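You operate a simulated robot arm through the tools that you are given. There is no shell and no other tool. Be economical: measure what you need, move in short steps, check, and stop when the job is done.

You are at the controls of a simulated robot arm. One attempt, no reset.

## Task
Swing the boom arm round along the desk, tip the mic upright and take its foam cover off.
Fine: boom arm knob and mic side knob tight again; stand the cover on the long desk. Set down upright: black foam cover.
Where things are to end (x, y in the base frame): black foam cover within 250 mm of [1180, 360].

The check looks at the end state, three seconds after you hand in, the way a careful person would. Anything else that was tipped, shoved, dropped, spilled or broken makes it a failure. Lids that push on must go on centred and level and be pressed home; caps that screw on are set level and turned clockwise until they are tight.

## Robot
A 6-joint arm with a two-finger parallel gripper on a trunk, on a base that drives. Base frame: it is fixed to the floor where the robot stands at the start and does not move with it; the origin is under the middle of the robot, x ahead of it, y to its left, z up. Lengths are in mm, angles in degrees, forces in N, time in s.
With the tool pointing down near the work surface it reaches from about 320 to 700 mm from the robot's upright axis, wherever it stands. Its first joint turns from -166.0 to 166.0 degrees. Places, roughly: black foam cover [1500, -250, 1000]; blue foam cover [1500, 500, 750]; boom arm [1000, -200, 1000]; boom arm knob [500, 0, 800]; boom microphone [1400, -300, 1000]; mic side knob [1500, -300, 1000]; red foam cover [1750, 750, 750]; top of the long desk [1200, -200, 700]. Payload 4.1 kg.
The TCP is the grasp point between the finger pads, 23 mm short of the fingertips. In the tool frame z runs along the fingers and y along their closing line. Largest opening 94 mm; finger width 38, thickness 10; the body of the gripper, 54 by 96 mm, starts 39 mm behind the TCP.
Orientation is that of the tool frame in the base frame, as a unit quaternion [w, x, y, z]. With the fingers straight down and closing along the base's y, the tool's x points along the base's -x, its y along +y and its z along -z.

## Interface
- The arm moves only by the tool arm_command. Its argument "plan" is a list of rows, each an object (a shift or turn left out is 0, a gripper value left out holds the last) with "travel": the shift along the tool's x, y, z in m, a list of three; "rot": the turn, a rotation vector about the tool's x, y, z in degrees, a list of three; "hand": the finger opening in m, from 0 to 0.094. In form: [{"travel": [dx, dy, dz], "rot": [ax, ay, az], "hand": hand}, ...]. A call has 1 to 8 rows; each row shifts and turns the commanded pose from where the row before left it, along the tool's axes as they then stand. A row lasts 0.2 s, in which the tool goes at most 50 mm and 8.6 degrees; a call with a longer step from one row to the next is refused whole, and so is a gripper value outside its range. Where a pose cannot be reached the arm comes as near as it can. A force on the tool above 40 N (or 10 N above the force at the start of the call, whichever is more), or a blocked arm, ends the call early, and 0.2 s more pass. The fingers move at their own pace (about 45 mm/s each) and stop on an object; they squeeze with about 34 N. The grip force told is the motor's: it shows also when the fingers shut on nothing. Time passes only in rows, and 0.2 s behind the last, so rows that do not move let the fingers close. It gives the time, the measured TCP pose, the force on the tool (base axes), the opening and the grip force at its end, in the units of the frame above (readings bear some noise), with the torque about the TCP (base axes, N m) and any sound that the robot's microphone picked up.
- Cameras (640 x 400 px; columns grow to the right, rows downward): "scene" is now at [11.2, 114.7, 1400]; the picture's right is [-0.58, -0.81, 0.00], its down [-0.46, 0.33, -0.82] and it looks along [0.67, -0.48, -0.57] (base axes); focal length 283 px, centre (320, 200). "wrist" rides on the gripper at [86, 16, -74] in the tool frame; the picture's right is [-0.18, 0.98, 0.00], its down [-0.58, -0.11, -0.81] and it looks along [-0.79, -0.15, 0.59] (tool axes); focal length 243 px, centre (320, 200). There is no depth. A picture from a camera that has moved, and an enlarged one, comes with that camera's place and axes in the base frame and with its lens.
- camera(camera): a new picture of that camera. The clock stands still meanwhile.
- raise_lower(by): slides the trunk up (or, below 0, down) by that many mm; the arm and the scene camera ride with it, the base frame stays. It gives what a move gives, with no picture.
- steer(legs): drives the robot by 1 to 6 legs, each [ahead, turn to the left] in mm and degrees, along the robot's own axes; the way and the turn of a leg run together, so that a leg with both is an arc; at most 1500 mm and 180 degrees a leg. The arm and the cameras ride along, it lands a little off, and it stops where it bumps. It gives what a move gives.
- turn_head(pan, tilt): turns the head with the scene camera to pan (to the left, within 155 degrees either way) and tilt (down, from -29 to 69), counted from straight ahead of the robot. It gives what a move gives.
- close_up(camera, box): a new picture of the part [left, top, right, bottom] of that camera's present view, enlarged. The clock stands still meanwhile.
- hand_in(): hands the job in; it is judged then, once.

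Work in short steps. Places have to be worked out from the pictures, the camera data and where the tool is seen: move nearer, look again, correct. Check each grasp and each placing, and mend what went wrong. You have 120 turns and 98 pictures in all, those below and enlarged ones among them. Open the gripper and draw the arm clear of the work before you hand the job in, unless the task says otherwise; then end with one line.

The tools are called after "Emit:" as name(argument=value, ...) on one line, values as JSON. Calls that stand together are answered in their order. arm_command: Moves the arm, as the interface text tells. Its arguments: {"type":"object","properties":{"plan":{"type":"array","items":{"type":"object","properties":{"travel":{"type":"array","items":{"type":"number"}},"rot":{"type":"array","items":{"type":"number"}},"hand":{"type":"number"}}}}},"required":["plan"]} The other tools are called the same way: raise_lower (by) slides the trunk up or down; steer (legs) drives the base; turn_head (pan, tilt) turns the head that bears the scene camera; camera (camera) takes a picture; close_up (camera, box) takes an enlarged picture of a part of a camera's view; hand_in () hands the job in.

At the start:

```text
t: 0.0
position: [428.5, -45.4, 1147.6]
tcp_rot: [0.0, 0.001, 1.0, -0.001]
force: [-0.8, -0.6, -0.2]
ft_torque: [0.02, -0.02, -0.01]
gripper_width: 94.2
grasp_force: 0.0
trunk travel left (down, up): [-350.0, 240.0]
robot x, y, heading: [0.2, 2.8, 0.1]
head pan, tilt: [-35.8, 34.6]
```

scene: 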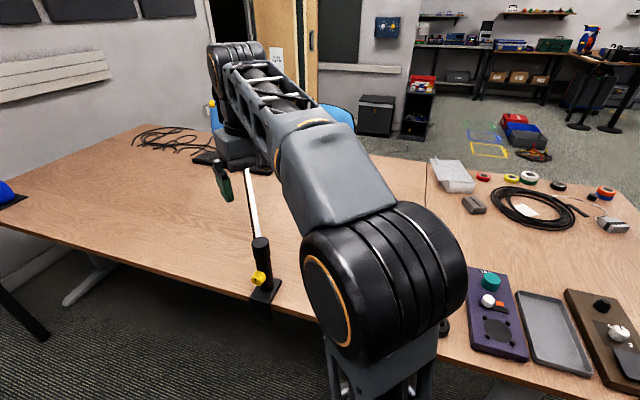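
wrist: 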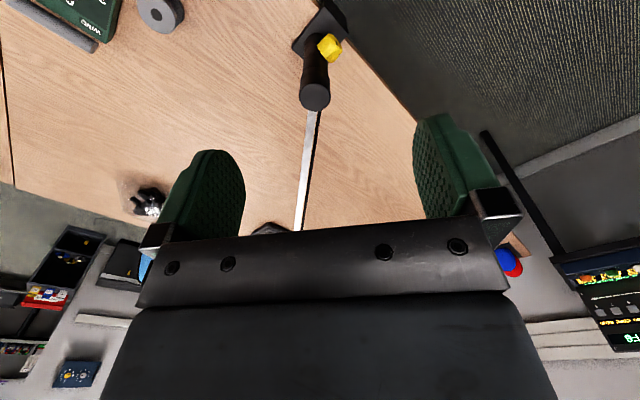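

The boom post with a yellow knob is clamped at the near desk edge. I'll take a straight-ahead view to see the whole boom.

Emit:
turn_head(pan=10, tilt=30)

Emit:
camera(camera="scene")

Emit:
turn_head(pan=-20, tilt=20)

Emit:
camera(camera="scene")

```text
t: 1.1
position: [428.5, -44.4, 1148.7]
tcp_rot: [0.0, 0.001, 1.0, 0.0]
force: [-0.2, 0.6, 0.9]
ft_torque: [0.03, 0.02, 0.01]
gripper_width: 93.9
grasp_force: 0.0
trunk travel left (down, up): [-350.0, 240.0]
robot x, y, heading: [-2.5, -1.0, -0.1]
head pan, tilt: [10.0, 30.0]
```

```text
95 pictures are left
camera scene: at [28.7, 182.0, 1407.2], right [0.17, -0.98, 0.0], down [-0.49, -0.09, -0.87], along [0.85, 0.15, -0.5], focal length 283 px, centre (320, 200)
```

scene: 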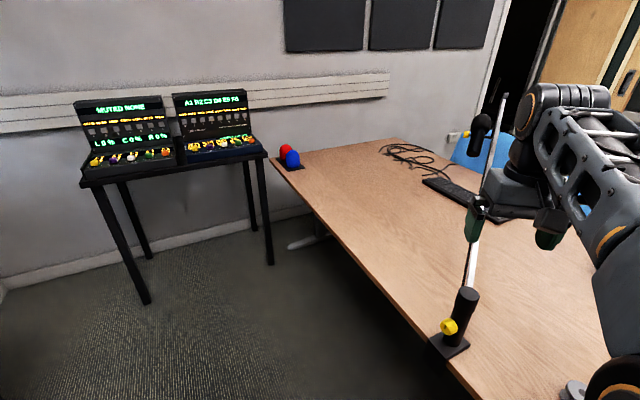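

```text
t: 2.1
position: [427.1, -44.4, 1148.1]
tcp_rot: [0.0, 0.0, 1.0, 0.0]
force: [-0.6, -0.1, -0.4]
ft_torque: [0.0, 0.01, 0.01]
gripper_width: 93.8
grasp_force: 0.1
trunk travel left (down, up): [-350.0, 240.0]
robot x, y, heading: [3.7, 2.7, -0.2]
head pan, tilt: [-20.0, 20.0]
```

```text
94 pictures are left
camera scene: at [27.1, 134.6, 1423.2], right [-0.34, -0.94, 0.0], down [-0.32, 0.12, -0.94], along [0.88, -0.32, -0.34], focal length 283 px, centre (320, 200)
```

scene: 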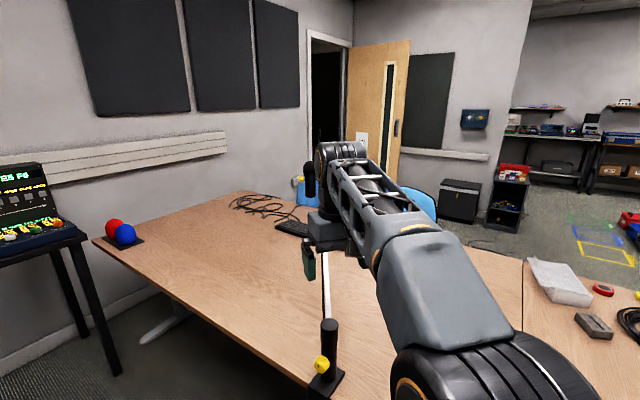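

Close-ups of the mic, the knob and the covers.

Emit:
turn_head(pan=10, tilt=30)

Emit:
close_up(camera="scene", box=[400, 80, 560, 180])

Emit:
close_up(camera="scene", box=[400, 270, 528, 350])

Emit:
close_up(camera="scene", box=[60, 80, 316, 240])

```text
t: 3.0
position: [427.5, -44.1, 1147.9]
tcp_rot: [0.0, 0.0, 1.0, -0.001]
force: [-0.7, -0.6, 0.3]
ft_torque: [0.0, 0.0, 0.02]
gripper_width: 94.1
grasp_force: 0.2
trunk travel left (down, up): [-350.0, 240.0]
robot x, y, heading: [-4.2, 3.5, -0.2]
head pan, tilt: [10.0, 30.0]
```

```text
4.00 times, centred on (480, 130) of scene
camera zoom: at [28.7, 182.0, 1407.2], right [0.17, -0.98, 0.0], down [-0.49, -0.09, -0.87], along [0.85, 0.15, -0.5], focal length 1133 px, centre (-320, 480)
```

zoom: 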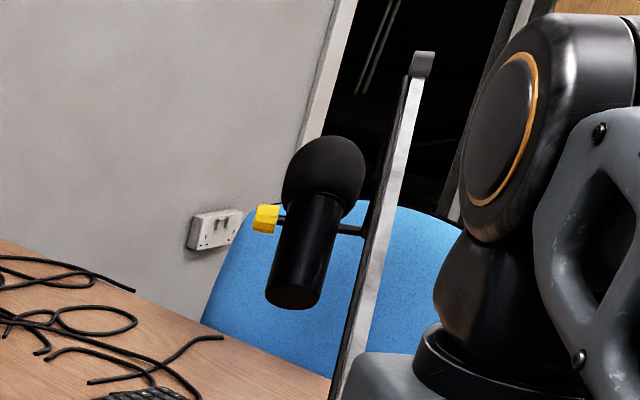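

```text
5.00 times, centred on (464, 310) of scene
camera zoom: at [28.7, 182.0, 1407.2], right [0.17, -0.98, 0.0], down [-0.49, -0.09, -0.87], along [0.85, 0.15, -0.5], focal length 1416 px, centre (-400, -350)
```

zoom: 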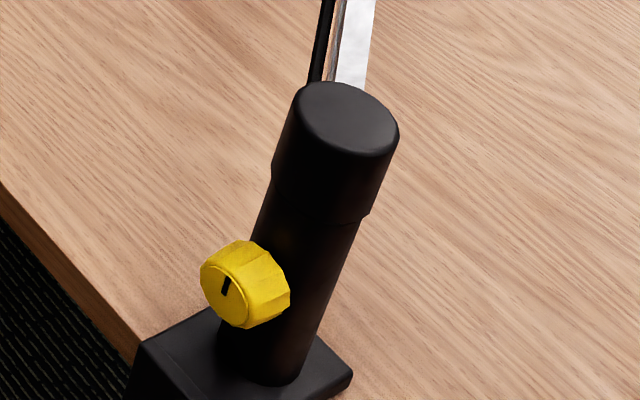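

```text
2.50 times, centred on (188, 160) of scene
camera zoom: at [28.7, 182.0, 1407.2], right [0.17, -0.98, 0.0], down [-0.49, -0.09, -0.87], along [0.85, 0.15, -0.5], focal length 708 px, centre (650, 300)
```

zoom: 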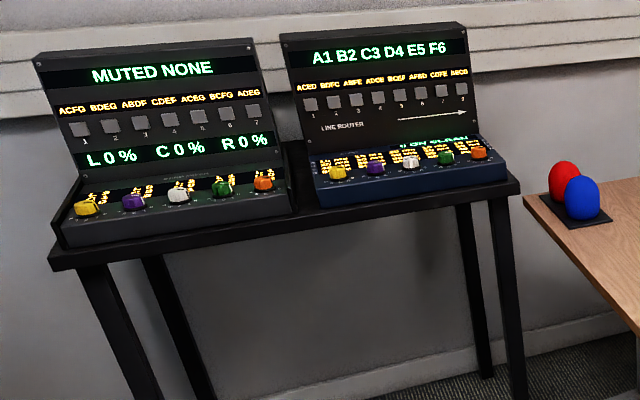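

Knob triangulated at about (513, -48, 797), with its axis pointing away from the desk along about (-0.55, 0.83, 0). I'll move the tool out in front of it and then turn it horizontal.

Emit:
arm_command(plan=[{"travel": [0.01, 0.03, 0.03]}, {"travel": [0.01, 0.035, 0.03]}, {"travel": [0.01, 0.035, 0.03]}, {"travel": [0.01, 0.035, 0.03]}, {"travel": [0.01, 0.035, 0.03]}, {"rot": [0, 0, 8.5]}, {"rot": [0, 0, 8.5]}, {"rot": [0, 0, 8.5]}])

Emit:
arm_command(plan=[{"rot": [0, 0, 8.5]}, {"rot": [0, 0, 8.5]}, {"rot": [0, 0, 8.5]}, {"rot": [0, 0, 5]}, {"rot": [0, -8.5, 0]}, {"rot": [0, -8.5, 0]}, {"rot": [0, -8.5, 0]}, {"rot": [0, -8.5, 0]}])

Emit:
arm_command(plan=[{"rot": [0, -8.5, 0]}, {"rot": [0, -8.5, 0]}, {"rot": [0, -8.5, 0]}, {"rot": [0, -8.5, 0]}, {"rot": [0, -8.5, 0]}, {"rot": [0, -8.5, 0]}, {"rot": [0, -5, 0]}, {}])

Emit:
camera(camera="scene")

```text
t: 4.8
position: [377.2, 126.6, 999.1]
tcp_rot: [0.0, 0.222, 0.975, 0.0]
force: [-0.3, -0.5, 0.6]
ft_torque: [-0.02, 0.0, -0.01]
gripper_width: 94.1
grasp_force: 0.1
trunk travel left (down, up): [-350.0, 240.0]
robot x, y, heading: [1.0, 1.9, -0.2]
head pan, tilt: [10.0, 30.0]
```

```text
t: 6.6
position: [378.5, 125.9, 998.6]
tcp_rot: [0.259, 0.449, 0.844, -0.137]
force: [0.4, -0.3, -0.3]
ft_torque: [0.01, 0.0, 0.0]
gripper_width: 94.0
grasp_force: 0.1
trunk travel left (down, up): [-350.0, 240.0]
robot x, y, heading: [-3.8, 1.4, 0.1]
head pan, tilt: [10.0, 30.0]
```

```text
t: 8.4
position: [377.8, 126.2, 998.2]
tcp_rot: [0.625, 0.331, 0.624, -0.332]
force: [-0.5, -0.7, -0.1]
ft_torque: [-0.02, 0.02, 0.02]
gripper_width: 93.9
grasp_force: 0.1
trunk travel left (down, up): [-350.0, 240.0]
robot x, y, heading: [-2.0, 0.5, 0.1]
head pan, tilt: [10.0, 30.0]
```

```text
90 pictures are left
camera scene: at [28.7, 182.2, 1407.2], right [0.17, -0.98, 0.0], down [-0.49, -0.09, -0.87], along [0.85, 0.15, -0.5], focal length 283 px, centre (320, 200)
```

scene: 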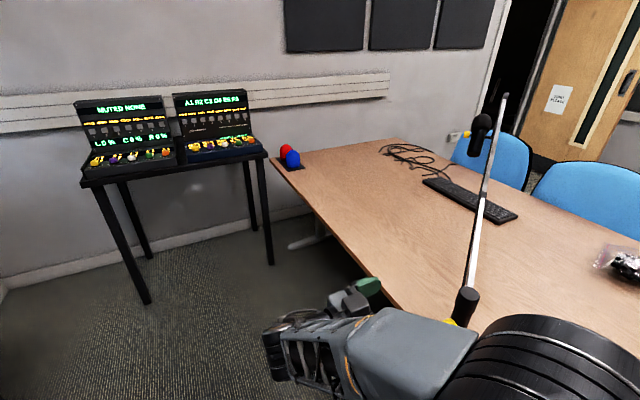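

Orientation is right. I'll descend and shift so that I'm 110 mm out along the knob axis, then check with the wrist camera.

Emit:
arm_command(plan=[{"travel": [0.04, 0.003, 0.02]}, {"travel": [0.04, 0.003, 0.02]}, {"travel": [0.04, 0.003, 0.02]}, {"travel": [0.04, 0.003, 0.02]}, {"travel": [0.04, 0.002, 0.02]}, {}])

Emit:
camera(camera="wrist")

Emit:
turn_head(pan=-5, tilt=50)

Emit:
camera(camera="scene")

```text
t: 9.8
position: [444.7, 53.1, 797.6]
tcp_rot: [0.624, 0.332, 0.624, -0.332]
force: [0.4, 0.1, 0.0]
ft_torque: [-0.03, -0.02, -0.02]
gripper_width: 94.2
grasp_force: 0.1
trunk travel left (down, up): [-350.0, 240.0]
robot x, y, heading: [-3.1, -0.6, -0.0]
head pan, tilt: [10.0, 30.0]
```

```text
89 pictures are left
camera wrist: at [415.7, 123.3, 711.6], right [0.81, 0.55, 0.18], down [-0.54, 0.61, 0.58], along [0.21, -0.57, 0.79], focal length 243 px, centre (320, 200)
```

wrist: 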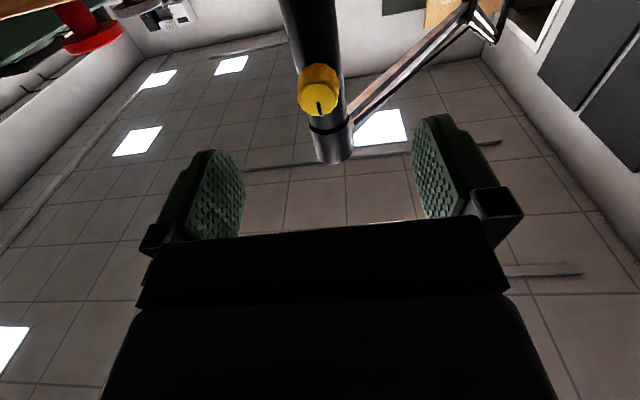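

```text
t: 10.7
position: [443.8, 52.7, 798.9]
tcp_rot: [0.625, 0.332, 0.624, -0.332]
force: [0.0, -0.3, -0.1]
ft_torque: [-0.02, -0.02, -0.02]
gripper_width: 93.5
grasp_force: 0.1
trunk travel left (down, up): [-350.0, 240.0]
robot x, y, heading: [2.2, -0.6, -0.1]
head pan, tilt: [-5.0, 50.0]
```

```text
88 pictures are left
camera scene: at [16.4, 159.8, 1377.7], right [-0.09, -1.0, 0.0], down [-0.76, 0.07, -0.64], along [0.64, -0.06, -0.77], focal length 283 px, centre (320, 200)
```

scene: 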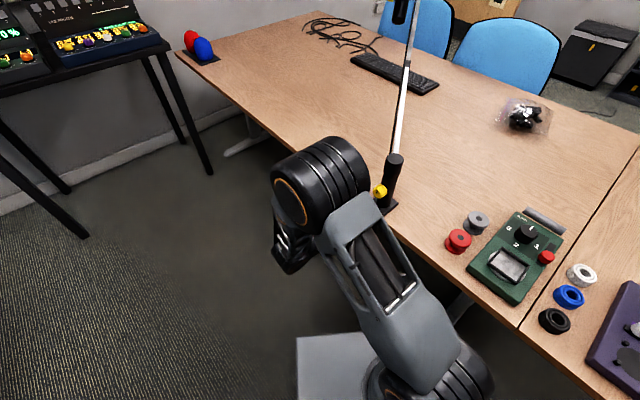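

Wrist view puts the knob about 10-20 mm higher than the scene estimate. I'll move 55 mm nearer and look again.

Emit:
arm_command(plan=[{"travel": [-0.008, 0, 0.03]}, {"travel": [0, 0, 0.025]}, {}])

Emit:
close_up(camera="wrist", box=[160, 0, 480, 200])

Emit:
close_up(camera="scene", box=[300, 130, 460, 230])

```text
t: 11.5
position: [475.8, 6.9, 805.8]
tcp_rot: [0.625, 0.332, 0.624, -0.332]
force: [0.7, 0.2, 0.0]
ft_torque: [0.02, 0.0, 0.01]
gripper_width: 93.8
grasp_force: 0.0
trunk travel left (down, up): [-350.0, 240.0]
robot x, y, heading: [-0.8, 2.7, -0.0]
head pan, tilt: [-5.0, 50.0]
```

```text
2.00 times, centred on (320, 100) of wrist
camera zoom: at [447.1, 76.3, 719.5], right [0.81, 0.55, 0.18], down [-0.54, 0.61, 0.58], along [0.21, -0.57, 0.79], focal length 485 px, centre (320, 400)
```

zoom: 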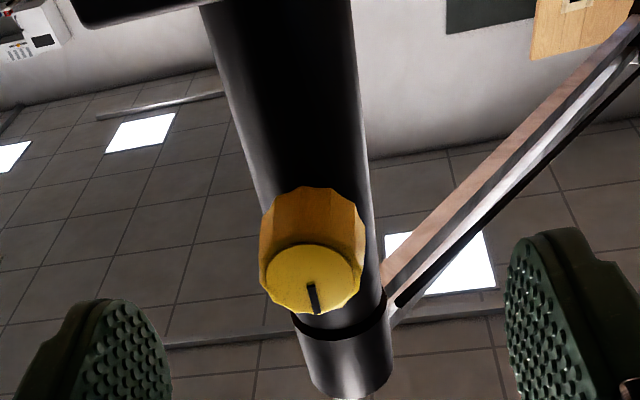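

```text
4.00 times, centred on (380, 180) of scene
camera zoom: at [16.4, 159.5, 1377.7], right [-0.09, -1.0, 0.0], down [-0.76, 0.07, -0.64], along [0.64, -0.06, -0.77], focal length 1133 px, centre (80, 280)
```

zoom: 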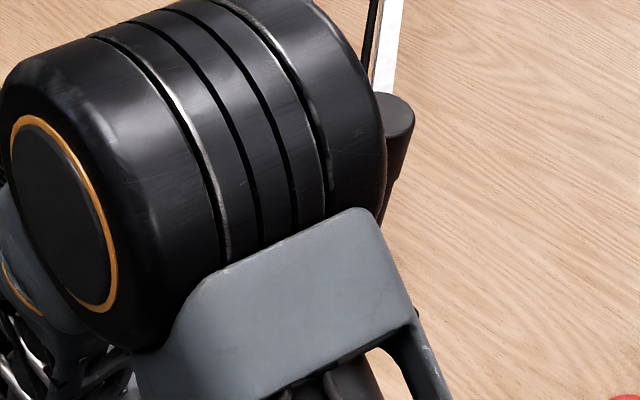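

Knob face is at about (491, -20.5, 805), so the TCP is on its axis to within about 3 mm. I'll pre-roll clockwise to gain loosening range before gripping.

Emit:
arm_command(plan=[{"travel": [0.001, -0.002, 0], "rot": [0, 0, 8.5]}, {"rot": [0, 0, 8.5]}, {"rot": [0, 0, 8.5]}, {"rot": [0, 0, 8.5]}, {"rot": [0, 0, 8.5]}, {"rot": [0, 0, 8.5]}, {"rot": [0, 0, 8.5]}, {"rot": [0, 0, 8.5]}])

Emit:
arm_command(plan=[{"rot": [0, 0, 8.5]}, {"rot": [0, 0, 8.5]}, {"rot": [0, 0, 5]}, {}])

Emit:
camera(camera="wrist")

```text
t: 13.3
position: [694.2, 123.2, 1041.3]
tcp_rot: [0.703, 0.625, 0.332, 0.072]
force: [0.8, -0.9, -0.4]
ft_torque: [0.03, 0.03, -0.01]
gripper_width: 94.1
grasp_force: 0.2
out of reach, approached as far as the arm can: row 1, 2, 3, 4, 5, 6, 7, 8
trunk travel left (down, up): [-350.0, 240.0]
robot x, y, heading: [0.6, -0.9, -0.0]
head pan, tilt: [-5.0, 50.0]
```

```text
t: 14.3
position: [728.7, 139.5, 1058.7]
tcp_rot: [0.677, 0.675, 0.207, 0.207]
force: [0.1, -0.2, -1.5]
ft_torque: [-0.04, 0.01, -0.04]
gripper_width: 93.8
grasp_force: 0.0
out of reach, approached as far as the arm can: row 1, 2
trunk travel left (down, up): [-350.0, 240.0]
robot x, y, heading: [-1.9, 2.7, -0.4]
head pan, tilt: [-5.0, 50.0]
```

```text
85 pictures are left
camera wrist: at [757.2, 249.1, 1074.2], right [-0.15, -0.1, 0.98], down [-0.93, 0.34, -0.11], along [-0.33, -0.93, -0.15], focal length 243 px, centre (320, 200)
```

wrist: 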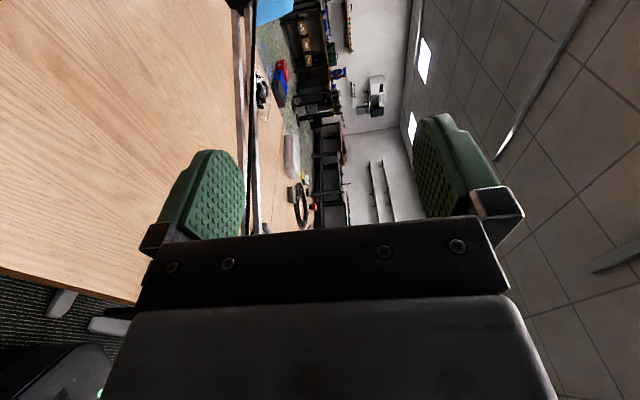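

The roll was beyond reach and the arm swung away. I'll check the scene to be sure nothing was touched.

Emit:
turn_head(pan=0, tilt=35)

Emit:
camera(camera="scene")

```text
t: 15.0
position: [727.5, 140.5, 1057.4]
tcp_rot: [0.676, 0.677, 0.207, 0.207]
force: [0.0, -0.5, -0.1]
ft_torque: [0.05, 0.0, 0.05]
gripper_width: 93.9
grasp_force: 0.1
trunk travel left (down, up): [-350.0, 240.0]
robot x, y, heading: [-0.4, -1.3, 0.2]
head pan, tilt: [0.0, 35.0]
```

```text
84 pictures are left
camera scene: at [27.7, 166.4, 1399.3], right [0.0, -1.0, 0.0], down [-0.57, 0.0, -0.82], along [0.82, 0.0, -0.57], focal length 283 px, centre (320, 200)
```

scene: 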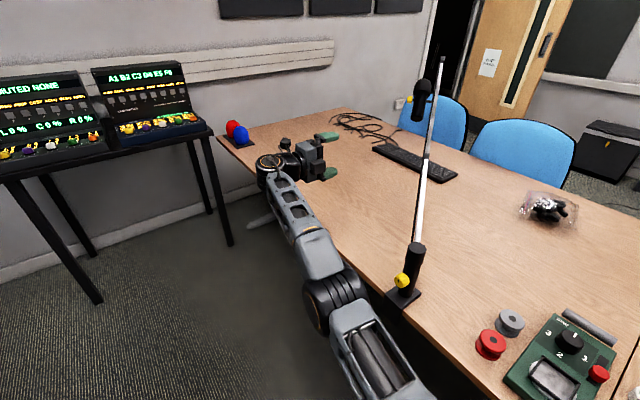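

Nothing was touched. I'll undo the roll, then go back in front of the knob.

Emit:
arm_command(plan=[{"rot": [0, 0, -8.5]}, {"rot": [0, 0, -8.5]}, {"rot": [0, 0, -8.5]}, {"rot": [0, 0, -8.5]}, {"rot": [0, 0, -8.5]}, {"rot": [0, 0, -8.5]}, {"rot": [0, 0, -8.5]}, {"rot": [0, 0, -8.5]}])

Emit:
arm_command(plan=[{"rot": [0, 0, -8.5]}, {"rot": [0, 0, -8.5]}, {"rot": [0, 0, -5]}, {"travel": [0, -0.03, -0.03]}, {"travel": [0, -0.03, -0.03]}, {"travel": [0, -0.03, -0.03]}, {"travel": [0, -0.045, 0]}, {"travel": [0, -0.045, 0]}])

```text
t: 16.8
position: [728.3, 138.9, 1057.7]
tcp_rot: [0.675, 0.444, 0.55, -0.209]
force: [0.1, 0.4, 0.4]
ft_torque: [-0.01, 0.01, 0.03]
gripper_width: 94.0
grasp_force: 0.1
trunk travel left (down, up): [-350.0, 240.0]
robot x, y, heading: [-3.2, -2.1, 0.2]
head pan, tilt: [0.0, 35.0]
```

```text
t: 18.6
position: [606.3, 161.8, 1087.7]
tcp_rot: [0.628, 0.343, 0.62, -0.322]
force: [-2.7, -0.8, -13.9]
ft_torque: [-0.86, -0.43, 0.21]
gripper_width: 94.4
grasp_force: 0.1
out of reach, approached as far as the arm can: row 4, 5, 6, 7
trunk travel left (down, up): [-350.0, 240.0]
robot x, y, heading: [-2.0, -3.1, 0.1]
head pan, tilt: [0.0, 35.0]
```

There's an unexpected -14 N reading, so I'll look before moving further.

Emit:
arm_command(plan=[{}])

Emit:
camera(camera="scene")

```text
t: 19.0
position: [602.5, 160.6, 1079.0]
tcp_rot: [0.624, 0.332, 0.624, -0.332]
force: [1.0, 1.4, -0.8]
ft_torque: [-0.05, -0.01, -0.04]
gripper_width: 94.0
grasp_force: 0.1
trunk travel left (down, up): [-350.0, 240.0]
robot x, y, heading: [-1.1, -1.6, -0.1]
head pan, tilt: [0.0, 35.0]
```

```text
83 pictures are left
camera scene: at [28.2, 167.0, 1399.3], right [0.0, -1.0, 0.0], down [-0.57, 0.0, -0.82], along [0.82, 0.0, -0.57], focal length 283 px, centre (320, 200)
```

scene: 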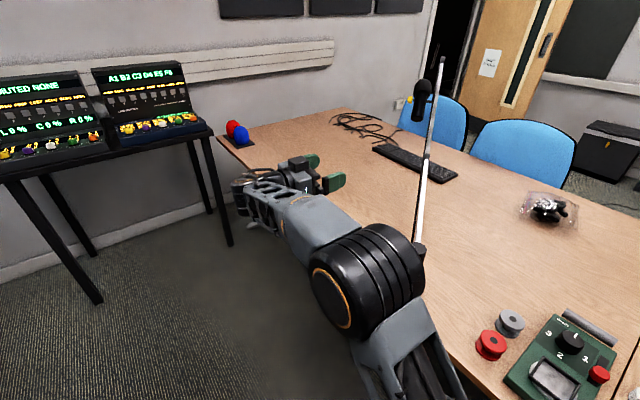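

No contact, it was only inertia. A better stance is facing the knob squarely, so first I'll tuck the arm pointing straight ahead of the robot.

Emit:
arm_command(plan=[{"travel": [0, 0, -0.02], "rot": [-8, 0, 0]}, {"travel": [0, 0, -0.02], "rot": [-8, 0, 0]}, {"travel": [0, 0, -0.02], "rot": [-8, 0, 0]}, {"travel": [0, 0, -0.02], "rot": [-8, 0, 0]}, {"travel": [0, 0, -0.02], "rot": [-8, 0, 0]}, {"travel": [0, 0, -0.02], "rot": [-8, 0, 0]}, {"travel": [0, 0, -0.02], "rot": [-8, 0, 0]}, {}])

Emit:
arm_command(plan=[{"travel": [0, -0.035, 0]}, {"travel": [0, -0.035, 0]}, {"travel": [0, -0.035, 0]}, {"travel": [0, -0.035, 0]}, {"travel": [0, -0.02, 0]}, {}])

```text
t: 20.8
position: [487.1, 230.6, 1079.9]
tcp_rot: [0.707, -0.001, 0.707, 0.001]
force: [0.3, -0.6, 0.2]
ft_torque: [-0.03, -0.01, 0.01]
gripper_width: 93.8
grasp_force: 0.0
trunk travel left (down, up): [-350.0, 240.0]
robot x, y, heading: [1.1, 1.1, -0.2]
head pan, tilt: [0.0, 35.0]
```

```text
t: 22.2
position: [489.4, 68.5, 1078.5]
tcp_rot: [0.707, -0.001, 0.707, 0.001]
force: [0.6, -0.2, 0.3]
ft_torque: [0.01, 0.01, -0.02]
gripper_width: 93.7
grasp_force: 0.0
trunk travel left (down, up): [-350.0, 240.0]
robot x, y, heading: [2.9, 2.4, 0.1]
head pan, tilt: [0.0, 35.0]
```

Now I'll drive to (177, 445) with heading -56°.

Emit:
steer(legs=[[0, 68], [479, 0], [0, -124]])

Emit:
turn_head(pan=0, tilt=40)

Emit:
camera(camera="scene")

```text
t: 33.1
position: [510.6, 78.3, 1078.0]
tcp_rot: [0.63, 0.323, 0.629, -0.322]
force: [0.3, -0.7, 0.6]
ft_torque: [-0.04, 0.01, -0.03]
gripper_width: 94.0
grasp_force: 0.1
trunk travel left (down, up): [-350.0, 240.0]
robot x, y, heading: [166.6, 432.8, -53.9]
head pan, tilt: [0.0, 35.0]
```

```text
t: 33.8
position: [510.5, 78.3, 1077.9]
tcp_rot: [0.63, 0.322, 0.629, -0.322]
force: [0.0, 0.6, -0.3]
ft_torque: [0.02, -0.01, -0.02]
gripper_width: 93.8
grasp_force: 0.1
trunk travel left (down, up): [-350.0, 240.0]
robot x, y, heading: [168.1, 434.6, -54.1]
head pan, tilt: [0.0, 40.0]
```

```text
82 pictures are left
camera scene: at [317.4, 510.1, 1391.9], right [-0.81, -0.59, 0.0], down [-0.38, 0.52, -0.77], along [0.45, -0.62, -0.64], focal length 283 px, centre (320, 200)
```

scene: 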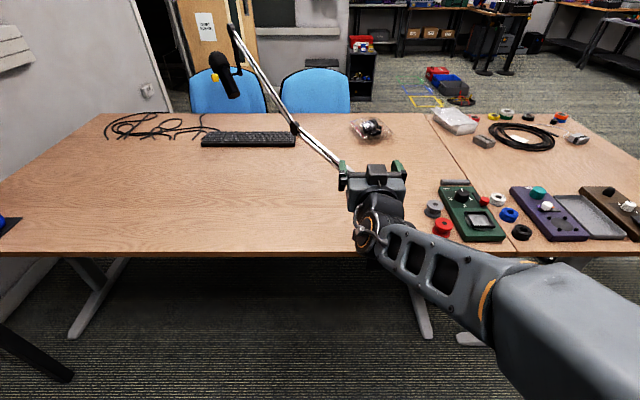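

Good view: the boom must come round parallel to the desk edge. I'll go to the pre-grasp in front of the knob.

Emit:
arm_command(plan=[{"travel": [0, -0.036, -0.02]}, {"travel": [0.0, -0.037, 0]}, {"travel": [0.045, 0, 0.0]}, {"travel": [0.045, 0, 0.0]}, {"travel": [0.045, 0, 0.01]}, {"travel": [0.045, 0, 0.01]}, {"travel": [0.045, 0, 0.01]}, {"travel": [0.047, 0, 0.01]}])

Emit:
camera(camera="wrist")

Emit:
close_up(camera="scene", box=[160, 10, 360, 135])

```text
t: 35.6
position: [552.5, 42.9, 864.0]
tcp_rot: [0.619, 0.308, 0.639, -0.338]
force: [1.2, 0.9, 0.4]
ft_torque: [0.03, 0.0, -0.02]
gripper_width: 93.9
grasp_force: 0.1
out of reach, approached as far as the arm can: row 2, 3, 4, 5, 6, 7, 8
trunk travel left (down, up): [-350.0, 240.0]
robot x, y, heading: [167.8, 432.6, -54.2]
head pan, tilt: [0.0, 40.0]
```

```text
81 pictures are left
camera wrist: at [517.4, 109.6, 777.2], right [0.81, 0.58, 0.14], down [-0.53, 0.61, 0.59], along [0.26, -0.55, 0.79], focal length 243 px, centre (320, 200)
```

wrist: 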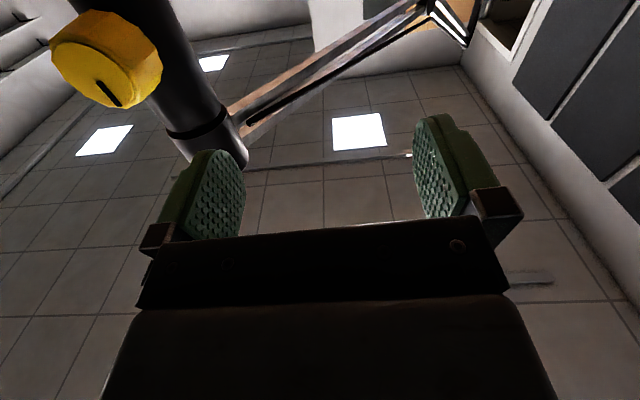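

```text
3.20 times, centred on (260, 72) of scene
camera zoom: at [317.2, 510.3, 1391.9], right [-0.81, -0.59, 0.0], down [-0.38, 0.52, -0.77], along [0.45, -0.62, -0.64], focal length 906 px, centre (512, 608)
```

zoom: 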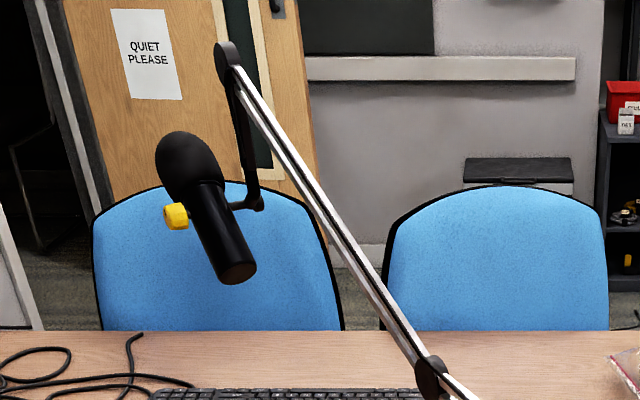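

The arm can't reach this with the trunk so high; the forearm slopes too steeply. I'll back up and raise the tool, then lower the trunk.

Emit:
arm_command(plan=[{"travel": [-0.03, 0.01, -0.03]}, {"travel": [-0.045, 0.01, -0.01]}, {"travel": [-0.045, 0, 0]}, {"travel": [-0.045, 0, 0]}, {"travel": [-0.045, 0, 0]}, {}])

Emit:
camera(camera="scene")

```text
t: 37.0
position: [547.0, 92.0, 1076.5]
tcp_rot: [0.63, 0.322, 0.63, -0.321]
force: [0.5, -0.3, 0.7]
ft_torque: [-0.03, -0.03, -0.04]
gripper_width: 93.8
grasp_force: 0.0
out of reach, approached as far as the arm can: row 1
trunk travel left (down, up): [-350.0, 240.0]
robot x, y, heading: [169.4, 432.7, -54.0]
head pan, tilt: [0.0, 40.0]
```

```text
79 pictures are left
camera scene: at [317.2, 510.3, 1391.8], right [-0.81, -0.59, 0.0], down [-0.38, 0.52, -0.77], along [0.45, -0.62, -0.64], focal length 283 px, centre (320, 200)
```

scene: 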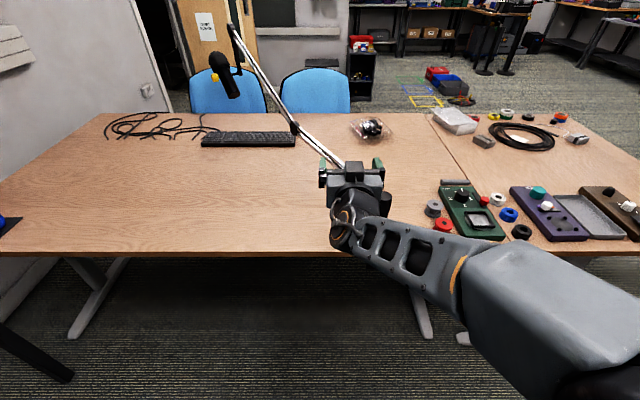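

I'll lower the trunk 200 mm; the tool stays clear to the left of the post.

Emit:
raise_lower(by=-200)

Emit:
arm_command(plan=[{"travel": [0, -0.035, -0.02]}, {"travel": [0, -0.035, -0.02]}, {"travel": [0, -0.035, 0]}, {"travel": [0, -0.006, 0]}, {}])

Emit:
camera(camera="scene")

```text
t: 39.1
position: [548.1, 92.3, 877.7]
tcp_rot: [0.63, 0.321, 0.63, -0.321]
force: [-0.6, -0.2, 0.0]
ft_torque: [0.01, 0.04, 0.01]
gripper_width: 93.7
grasp_force: 0.0
trunk travel left (down, up): [-150.0, 440.0]
robot x, y, heading: [168.3, 433.1, -54.1]
head pan, tilt: [0.0, 40.0]
```

```text
t: 40.4
position: [458.9, 82.2, 880.4]
tcp_rot: [0.628, 0.324, 0.629, -0.324]
force: [-0.3, -0.6, 0.1]
ft_torque: [-0.02, -0.03, 0.04]
gripper_width: 93.7
grasp_force: 0.1
out of reach, approached as far as the arm can: row 3, 4
trunk travel left (down, up): [-150.0, 440.0]
robot x, y, heading: [169.6, 431.0, -54.2]
head pan, tilt: [0.0, 40.0]
```

```text
78 pictures are left
camera scene: at [317.4, 510.1, 1191.8], right [-0.81, -0.59, 0.0], down [-0.38, 0.52, -0.77], along [0.45, -0.62, -0.64], focal length 283 px, centre (320, 200)
```

scene: 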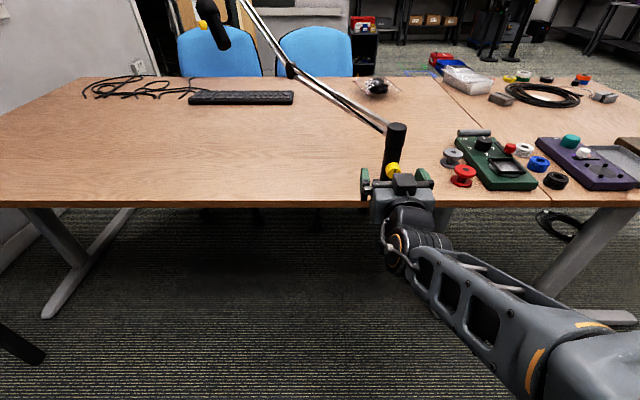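

The limit is being too close, since the tool needs about 490 mm when horizontal. I'll back the base off 110 mm.

Emit:
steer(legs=[[-110, 0]])

Emit:
arm_command(plan=[{"travel": [0, -0.033, 0.03]}, {"travel": [0.035, 0, 0.03]}, {"travel": [0.035, 0, 0.02]}, {}])

Emit:
camera(camera="wrist")

```text
t: 41.5
position: [395.3, 169.6, 881.6]
tcp_rot: [0.628, 0.324, 0.629, -0.323]
force: [0.0, -0.1, -0.5]
ft_torque: [0.02, 0.01, 0.02]
gripper_width: 93.8
grasp_force: 0.0
trunk travel left (down, up): [-150.0, 440.0]
robot x, y, heading: [103.8, 523.9, -54.3]
head pan, tilt: [0.0, 40.0]
```

```text
t: 42.5
position: [459.8, 124.1, 812.4]
tcp_rot: [0.627, 0.326, 0.629, -0.324]
force: [-0.3, 1.1, 0.5]
ft_torque: [0.0, -0.02, -0.02]
gripper_width: 94.0
grasp_force: 0.0
out of reach, approached as far as the arm can: row 1, 2, 3
trunk travel left (down, up): [-150.0, 440.0]
robot x, y, heading: [102.8, 517.5, -54.3]
head pan, tilt: [0.0, 40.0]
```

```text
77 pictures are left
camera wrist: at [429.3, 193.9, 725.7], right [0.8, 0.57, 0.18], down [-0.55, 0.6, 0.58], along [0.22, -0.57, 0.79], focal length 243 px, centre (320, 200)
```

wrist: 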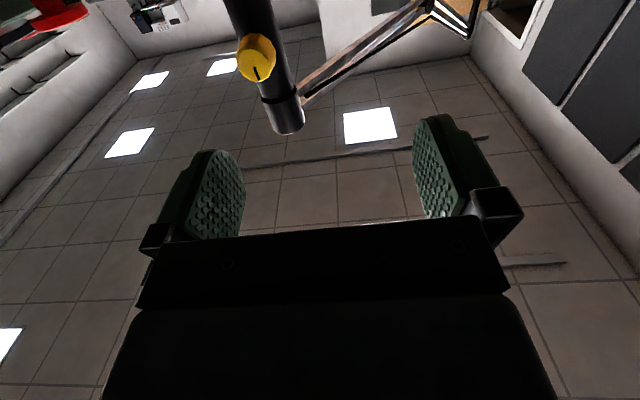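

There's still a lateral limit here, probably the wrist roll near its stop. I'll test how far the roll goes in the loosening direction in free space.

Emit:
arm_command(plan=[{"rot": [0, 0, -8.5]}, {"rot": [0, 0, -8.5]}, {"rot": [0, 0, -8.5]}, {"rot": [0, 0, -8.5]}, {"rot": [0, 0, -8.5]}, {"rot": [0, 0, -8.5]}, {"rot": [0, 0, -8.5]}, {"rot": [0, 0, -8.5]}])

Emit:
arm_command(plan=[{"rot": [0, 0, -8.5]}, {"rot": [0, 0, -8.5]}, {"rot": [0, 0, -5]}, {"travel": [-0.03, 0, 0]}, {"travel": [-0.03, 0, 0]}, {}])

```text
t: 44.3
position: [459.5, 127.3, 812.3]
tcp_rot: [0.337, -0.083, 0.703, -0.62]
force: [0.1, 0.4, 0.2]
ft_torque: [-0.02, -0.01, -0.01]
gripper_width: 94.0
grasp_force: 0.1
trunk travel left (down, up): [-150.0, 440.0]
robot x, y, heading: [102.1, 522.6, -54.0]
head pan, tilt: [0.0, 40.0]
```

```text
t: 45.7
position: [506.3, 160.2, 812.1]
tcp_rot: [0.216, -0.216, 0.674, -0.673]
force: [-0.4, 0.5, 0.0]
ft_torque: [0.01, 0.02, -0.03]
gripper_width: 93.9
grasp_force: 0.0
trunk travel left (down, up): [-150.0, 440.0]
robot x, y, heading: [104.5, 520.7, -54.0]
head pan, tilt: [0.0, 40.0]
```

Roll is free in that direction. Now I'll go right to the knob's line and forward to about 45 mm from its face.

Emit:
arm_command(plan=[{"travel": [0.04, 0.003, 0]}, {"travel": [0.04, 0.004, 0]}, {"travel": [0.038, 0, 0]}, {"travel": [0, 0, 0.04]}, {"travel": [0, 0, 0.04]}, {}])

Emit:
camera(camera="wrist")

Emit:
camera(camera="scene")

```text
t: 47.1
position: [505.3, 73.2, 822.0]
tcp_rot: [0.213, -0.214, 0.676, -0.673]
force: [0.6, -0.1, -0.1]
ft_torque: [0.03, 0.01, -0.05]
gripper_width: 94.0
grasp_force: 0.1
out of reach, approached as far as the arm can: row 2, 3, 4, 5
trunk travel left (down, up): [-150.0, 440.0]
robot x, y, heading: [101.1, 523.1, -54.4]
head pan, tilt: [0.0, 40.0]
```

```text
76 pictures are left
camera wrist: at [390.4, 84.3, 806.0], right [0.15, 0.11, -0.98], down [0.01, 0.99, 0.11], along [0.99, -0.03, 0.15], focal length 243 px, centre (320, 200)
```

wrist: 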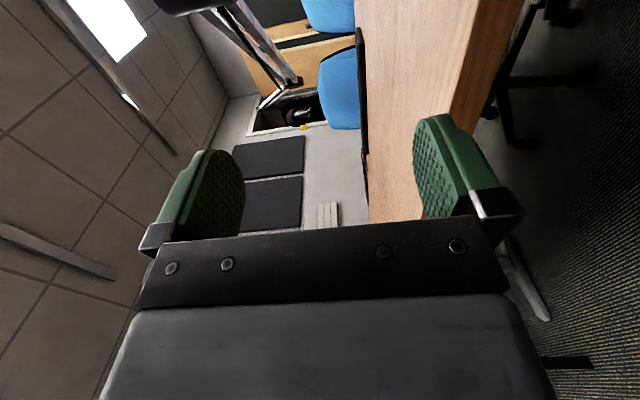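

```text
75 pictures are left
camera scene: at [253.4, 598.6, 1191.8], right [-0.81, -0.59, 0.0], down [-0.38, 0.52, -0.77], along [0.45, -0.62, -0.64], focal length 283 px, centre (320, 200)
```

scene: 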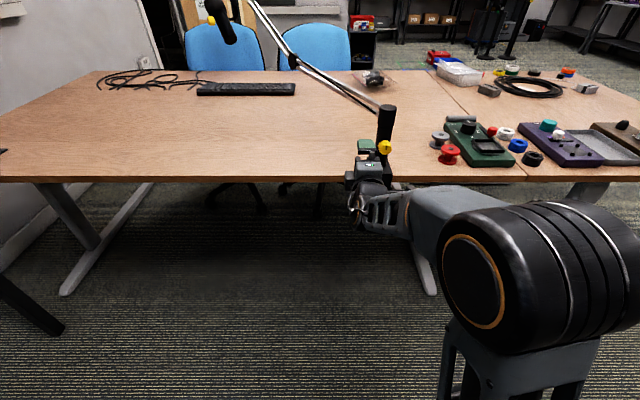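

The limit is in-plane: the arm only works with the tool angled or offset to its left side. I'll retreat, raise the trunk and shift the base about 200 mm to the right so that the knob sits on the arm's left.

Emit:
arm_command(plan=[{"travel": [-0.03, 0, -0.03]}, {"travel": [0, 0, -0.03]}, {}])

Emit:
raise_lower(by=200)

Emit:
steer(legs=[[0, -54], [249, 0], [0, 54]])

```text
t: 47.9
position: [493.9, 138.9, 821.4]
tcp_rot: [0.214, -0.216, 0.674, -0.673]
force: [0.3, -0.1, -0.2]
ft_torque: [0.0, -0.03, 0.0]
gripper_width: 93.8
grasp_force: 0.1
trunk travel left (down, up): [-150.0, 440.0]
robot x, y, heading: [105.6, 520.9, -54.2]
head pan, tilt: [0.0, 40.0]
```

```text
t: 50.1
position: [495.3, 139.3, 1022.3]
tcp_rot: [0.216, -0.216, 0.674, -0.673]
force: [0.9, -0.3, -0.1]
ft_torque: [0.01, 0.02, 0.02]
gripper_width: 93.7
grasp_force: 0.1
trunk travel left (down, up): [-350.0, 240.0]
robot x, y, heading: [104.3, 522.8, -54.2]
head pan, tilt: [0.0, 40.0]
```

```text
t: 56.8
position: [423.5, -93.3, 1022.0]
tcp_rot: [0.221, -0.221, 0.673, -0.671]
force: [-0.4, 0.7, -0.3]
ft_torque: [0.04, 0.0, 0.02]
gripper_width: 94.1
grasp_force: 0.1
trunk travel left (down, up): [-350.0, 240.0]
robot x, y, heading: [28.9, 283.6, -53.3]
head pan, tilt: [0.0, 40.0]
```

Now I'm at the new stance. I'll back off, go left to the knob line, then come down.

Emit:
arm_command(plan=[{"travel": [0, 0, -0.035]}, {"travel": [0, 0, -0.035]}, {"travel": [-0.035, 0, 0]}, {"travel": [-0.035, 0, 0]}, {"travel": [-0.028, 0, 0]}, {}])

Emit:
raise_lower(by=-150)

Emit:
arm_command(plan=[{"travel": [0, 0.035, 0]}, {"travel": [0, 0.032, 0]}, {}])

Emit:
camera(camera="wrist")

Emit:
turn_head(pan=10, tilt=45)

Emit:
camera(camera="scene")

```text
t: 58.2
position: [459.5, 20.0, 1021.8]
tcp_rot: [0.22, -0.221, 0.672, -0.671]
force: [0.8, -0.6, -0.1]
ft_torque: [-0.03, 0.03, 0.0]
gripper_width: 93.8
grasp_force: 0.0
trunk travel left (down, up): [-350.0, 240.0]
robot x, y, heading: [29.7, 280.6, -53.6]
head pan, tilt: [0.0, 40.0]
```

```text
t: 59.9
position: [460.8, 20.5, 870.5]
tcp_rot: [0.22, -0.221, 0.672, -0.671]
force: [-0.4, -0.8, 0.2]
ft_torque: [-0.01, -0.02, 0.03]
gripper_width: 94.0
grasp_force: 0.1
trunk travel left (down, up): [-200.0, 390.0]
robot x, y, heading: [25.5, 281.1, -53.2]
head pan, tilt: [0.0, 40.0]
```

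```text
t: 60.7
position: [459.7, 20.9, 802.5]
tcp_rot: [0.22, -0.221, 0.672, -0.671]
force: [0.4, -0.8, -0.2]
ft_torque: [-0.02, 0.02, -0.02]
gripper_width: 94.2
grasp_force: 0.1
trunk travel left (down, up): [-200.0, 390.0]
robot x, y, heading: [26.4, 284.3, -53.7]
head pan, tilt: [0.0, 40.0]
```

```text
74 pictures are left
camera wrist: at [345.1, 29.7, 786.8], right [0.15, 0.11, -0.98], down [-0.01, 0.99, 0.11], along [0.99, -0.01, 0.15], focal length 243 px, centre (320, 200)
```

wrist: 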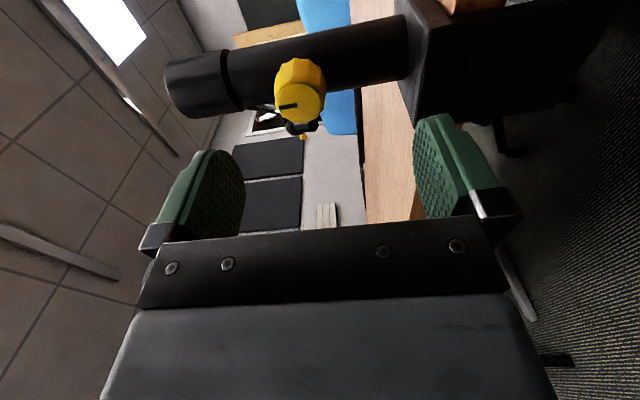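

```text
t: 61.5
position: [460.1, 21.3, 802.6]
tcp_rot: [0.221, -0.221, 0.673, -0.671]
force: [0.1, 0.0, 0.3]
ft_torque: [0.0, -0.01, -0.04]
gripper_width: 94.0
grasp_force: 0.0
trunk travel left (down, up): [-200.0, 390.0]
robot x, y, heading: [26.8, 286.3, -53.4]
head pan, tilt: [10.0, 45.0]
```

```text
73 pictures are left
camera scene: at [183.5, 374.6, 1234.6], right [-0.69, -0.73, 0.0], down [-0.51, 0.49, -0.71], along [0.51, -0.49, -0.71], focal length 283 px, centre (320, 200)
```

scene: 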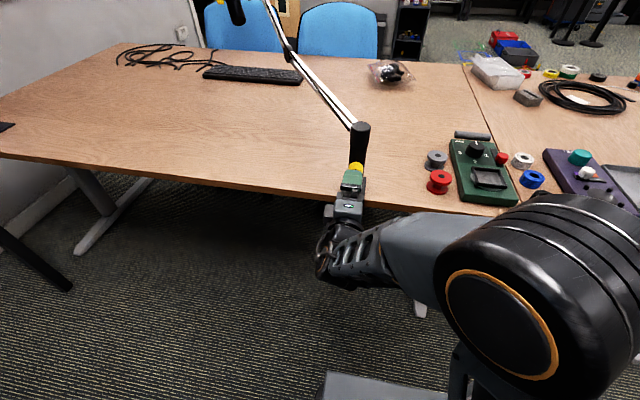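

Triangulating three wrist views puts the knob face at (498, -34, 816). I'll correct up 13 mm, advance 45 mm and recheck.

Emit:
arm_command(plan=[{"travel": [0.002, -0.0135, 0.015]}, {"travel": [0, 0, 0.03]}, {}])

Emit:
camera(camera="wrist")

```text
t: 62.2
position: [485.7, -17.4, 815.9]
tcp_rot: [0.221, -0.222, 0.672, -0.671]
force: [0.2, 0.5, 0.1]
ft_torque: [-0.01, 0.02, -0.02]
gripper_width: 94.3
grasp_force: 0.0
trunk travel left (down, up): [-200.0, 390.0]
robot x, y, heading: [24.8, 282.9, -53.4]
head pan, tilt: [10.0, 45.0]
```

```text
72 pictures are left
camera wrist: at [369.7, -8.1, 800.4], right [0.15, 0.11, -0.98], down [-0.01, 0.99, 0.11], along [0.99, -0.01, 0.15], focal length 243 px, centre (320, 200)
```

wrist: 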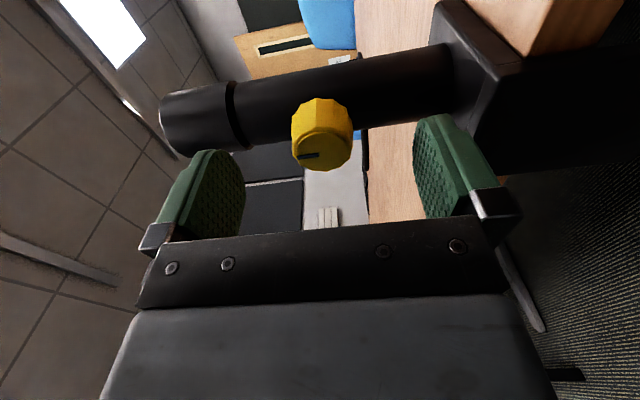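

Well centred. I'll advance 33 mm and close.

Emit:
arm_command(plan=[{"travel": [0, 0, 0.017]}, {"travel": [0, 0, 0.016]}, {"hand": 0.05}, {"hand": 0.02}, {"hand": 0.0}, {"hand": 0.0}, {"hand": 0.0}, {}])

Emit:
camera(camera="wrist")

```text
t: 62.8
position: [498.0, -31.6, 815.4]
tcp_rot: [-0.22, 0.221, -0.671, 0.673]
force: [-9.5, 10.1, 2.0]
ft_torque: [-0.59, -0.58, -0.03]
gripper_width: 93.8
grasp_force: 0.0
trunk travel left (down, up): [-200.0, 390.0]
robot x, y, heading: [27.0, 286.5, -53.6]
head pan, tilt: [10.0, 45.0]
stopped in row 2: the force on the tool passed its limit at 47 N (the readings are from after the stop); the commanded pose is now the measured one
```

```text
71 pictures are left
camera wrist: at [382.5, -24.6, 800.5], right [0.15, 0.11, -0.98], down [-0.01, 0.99, 0.11], along [0.99, -0.01, 0.15], focal length 243 px, centre (320, 200)
```

wrist: 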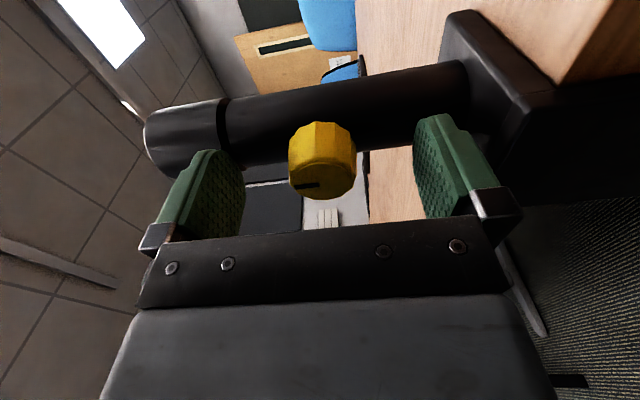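

A fingertip met the post, but the tips already overlap the knob by about 20 mm. I'll back off 3 mm and close.

Emit:
arm_command(plan=[{"travel": [0, 0, -0.003]}, {"hand": 0.07}, {"hand": 0.05}, {"hand": 0.03}, {"hand": 0.0}, {"hand": 0.0}, {"hand": 0.0}, {}])

Emit:
camera(camera="wrist")

```text
t: 64.6
position: [496.0, -31.0, 814.2]
tcp_rot: [-0.221, 0.22, -0.672, 0.672]
force: [1.2, -1.2, 3.8]
ft_torque: [-0.08, -0.04, -0.07]
gripper_width: 32.8
grasp_force: 45.6
trunk travel left (down, up): [-200.0, 390.0]
robot x, y, heading: [23.4, 280.7, -53.3]
head pan, tilt: [10.0, 45.0]
```

```text
70 pictures are left
camera wrist: at [381.6, -23.3, 799.4], right [0.15, 0.11, -0.98], down [-0.01, 0.99, 0.11], along [0.99, -0.01, 0.15], focal length 243 px, centre (320, 200)
```

wrist: 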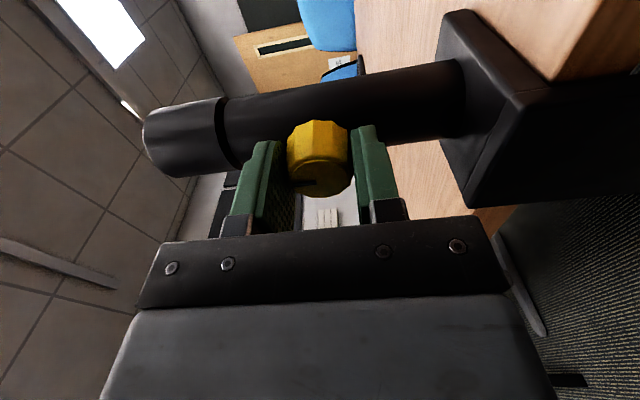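

Knob gripped at 33 mm with 46 N. I'll turn it counter-clockwise (-z).

Emit:
arm_command(plan=[{"rot": [0, 0, -8]}, {"rot": [0, 0, -8]}, {"rot": [0, 0, -8]}, {"rot": [0, 0, -8]}, {"rot": [0, 0, -8]}, {"rot": [0, 0, -8]}, {"rot": [0, 0, -8]}, {"rot": [0, 0, -8]}])

Emit:
camera(camera="wrist")

```text
t: 66.4
position: [497.7, -29.9, 813.8]
tcp_rot: [0.17, 0.545, -0.452, 0.685]
force: [-7.7, 2.2, -2.2]
ft_torque: [0.73, 0.5, 0.09]
gripper_width: 32.7
grasp_force: 45.1
trunk travel left (down, up): [-200.0, 390.0]
robot x, y, heading: [29.1, 279.1, -53.5]
head pan, tilt: [10.0, 45.0]
```

```text
69 pictures are left
camera wrist: at [409.1, -3.3, 885.8], right [-0.65, -0.48, -0.59], down [-0.2, 0.86, -0.47], along [0.73, -0.19, -0.65], focal length 243 px, centre (320, 200)
```

wrist: 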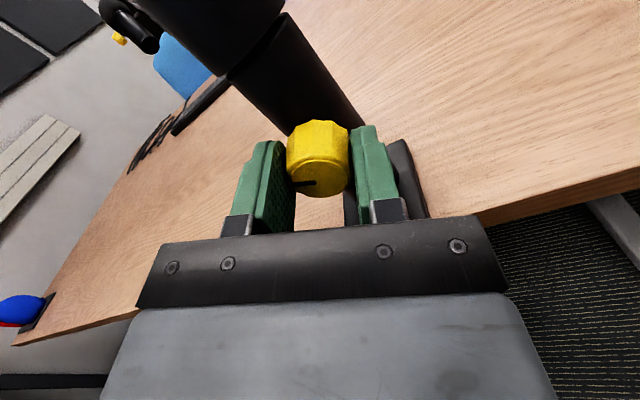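

The knob turned with the fingers. I'll continue.

Emit:
arm_command(plan=[{"rot": [0, 0, -8]}, {"rot": [0, 0, -8]}, {"rot": [0, 0, -8]}, {"rot": [0, 0, -8]}, {"rot": [0, 0, -8]}, {"rot": [0, 0, -8]}, {"rot": [0, 0, -8]}, {"rot": [0, 0, -8]}])

Emit:
camera(camera="wrist")

```text
t: 68.2
position: [496.6, -31.6, 815.5]
tcp_rot: [0.507, 0.701, -0.094, 0.493]
force: [-5.0, 1.2, 1.4]
ft_torque: [0.6, -0.75, -0.17]
gripper_width: 32.7
grasp_force: 44.9
trunk travel left (down, up): [-200.0, 390.0]
robot x, y, heading: [27.3, 284.5, -53.2]
head pan, tilt: [10.0, 45.0]
```

```text
68 pictures are left
camera wrist: at [483.9, 52.0, 894.6], right [-0.71, -0.53, 0.46], down [-0.7, 0.49, -0.53], along [0.05, -0.7, -0.72], focal length 243 px, centre (320, 200)
```

wrist: 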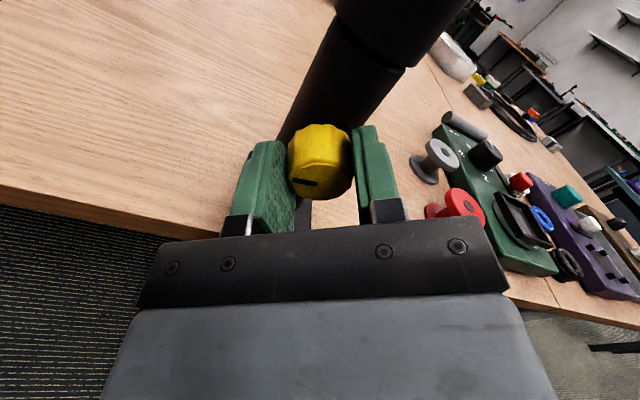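

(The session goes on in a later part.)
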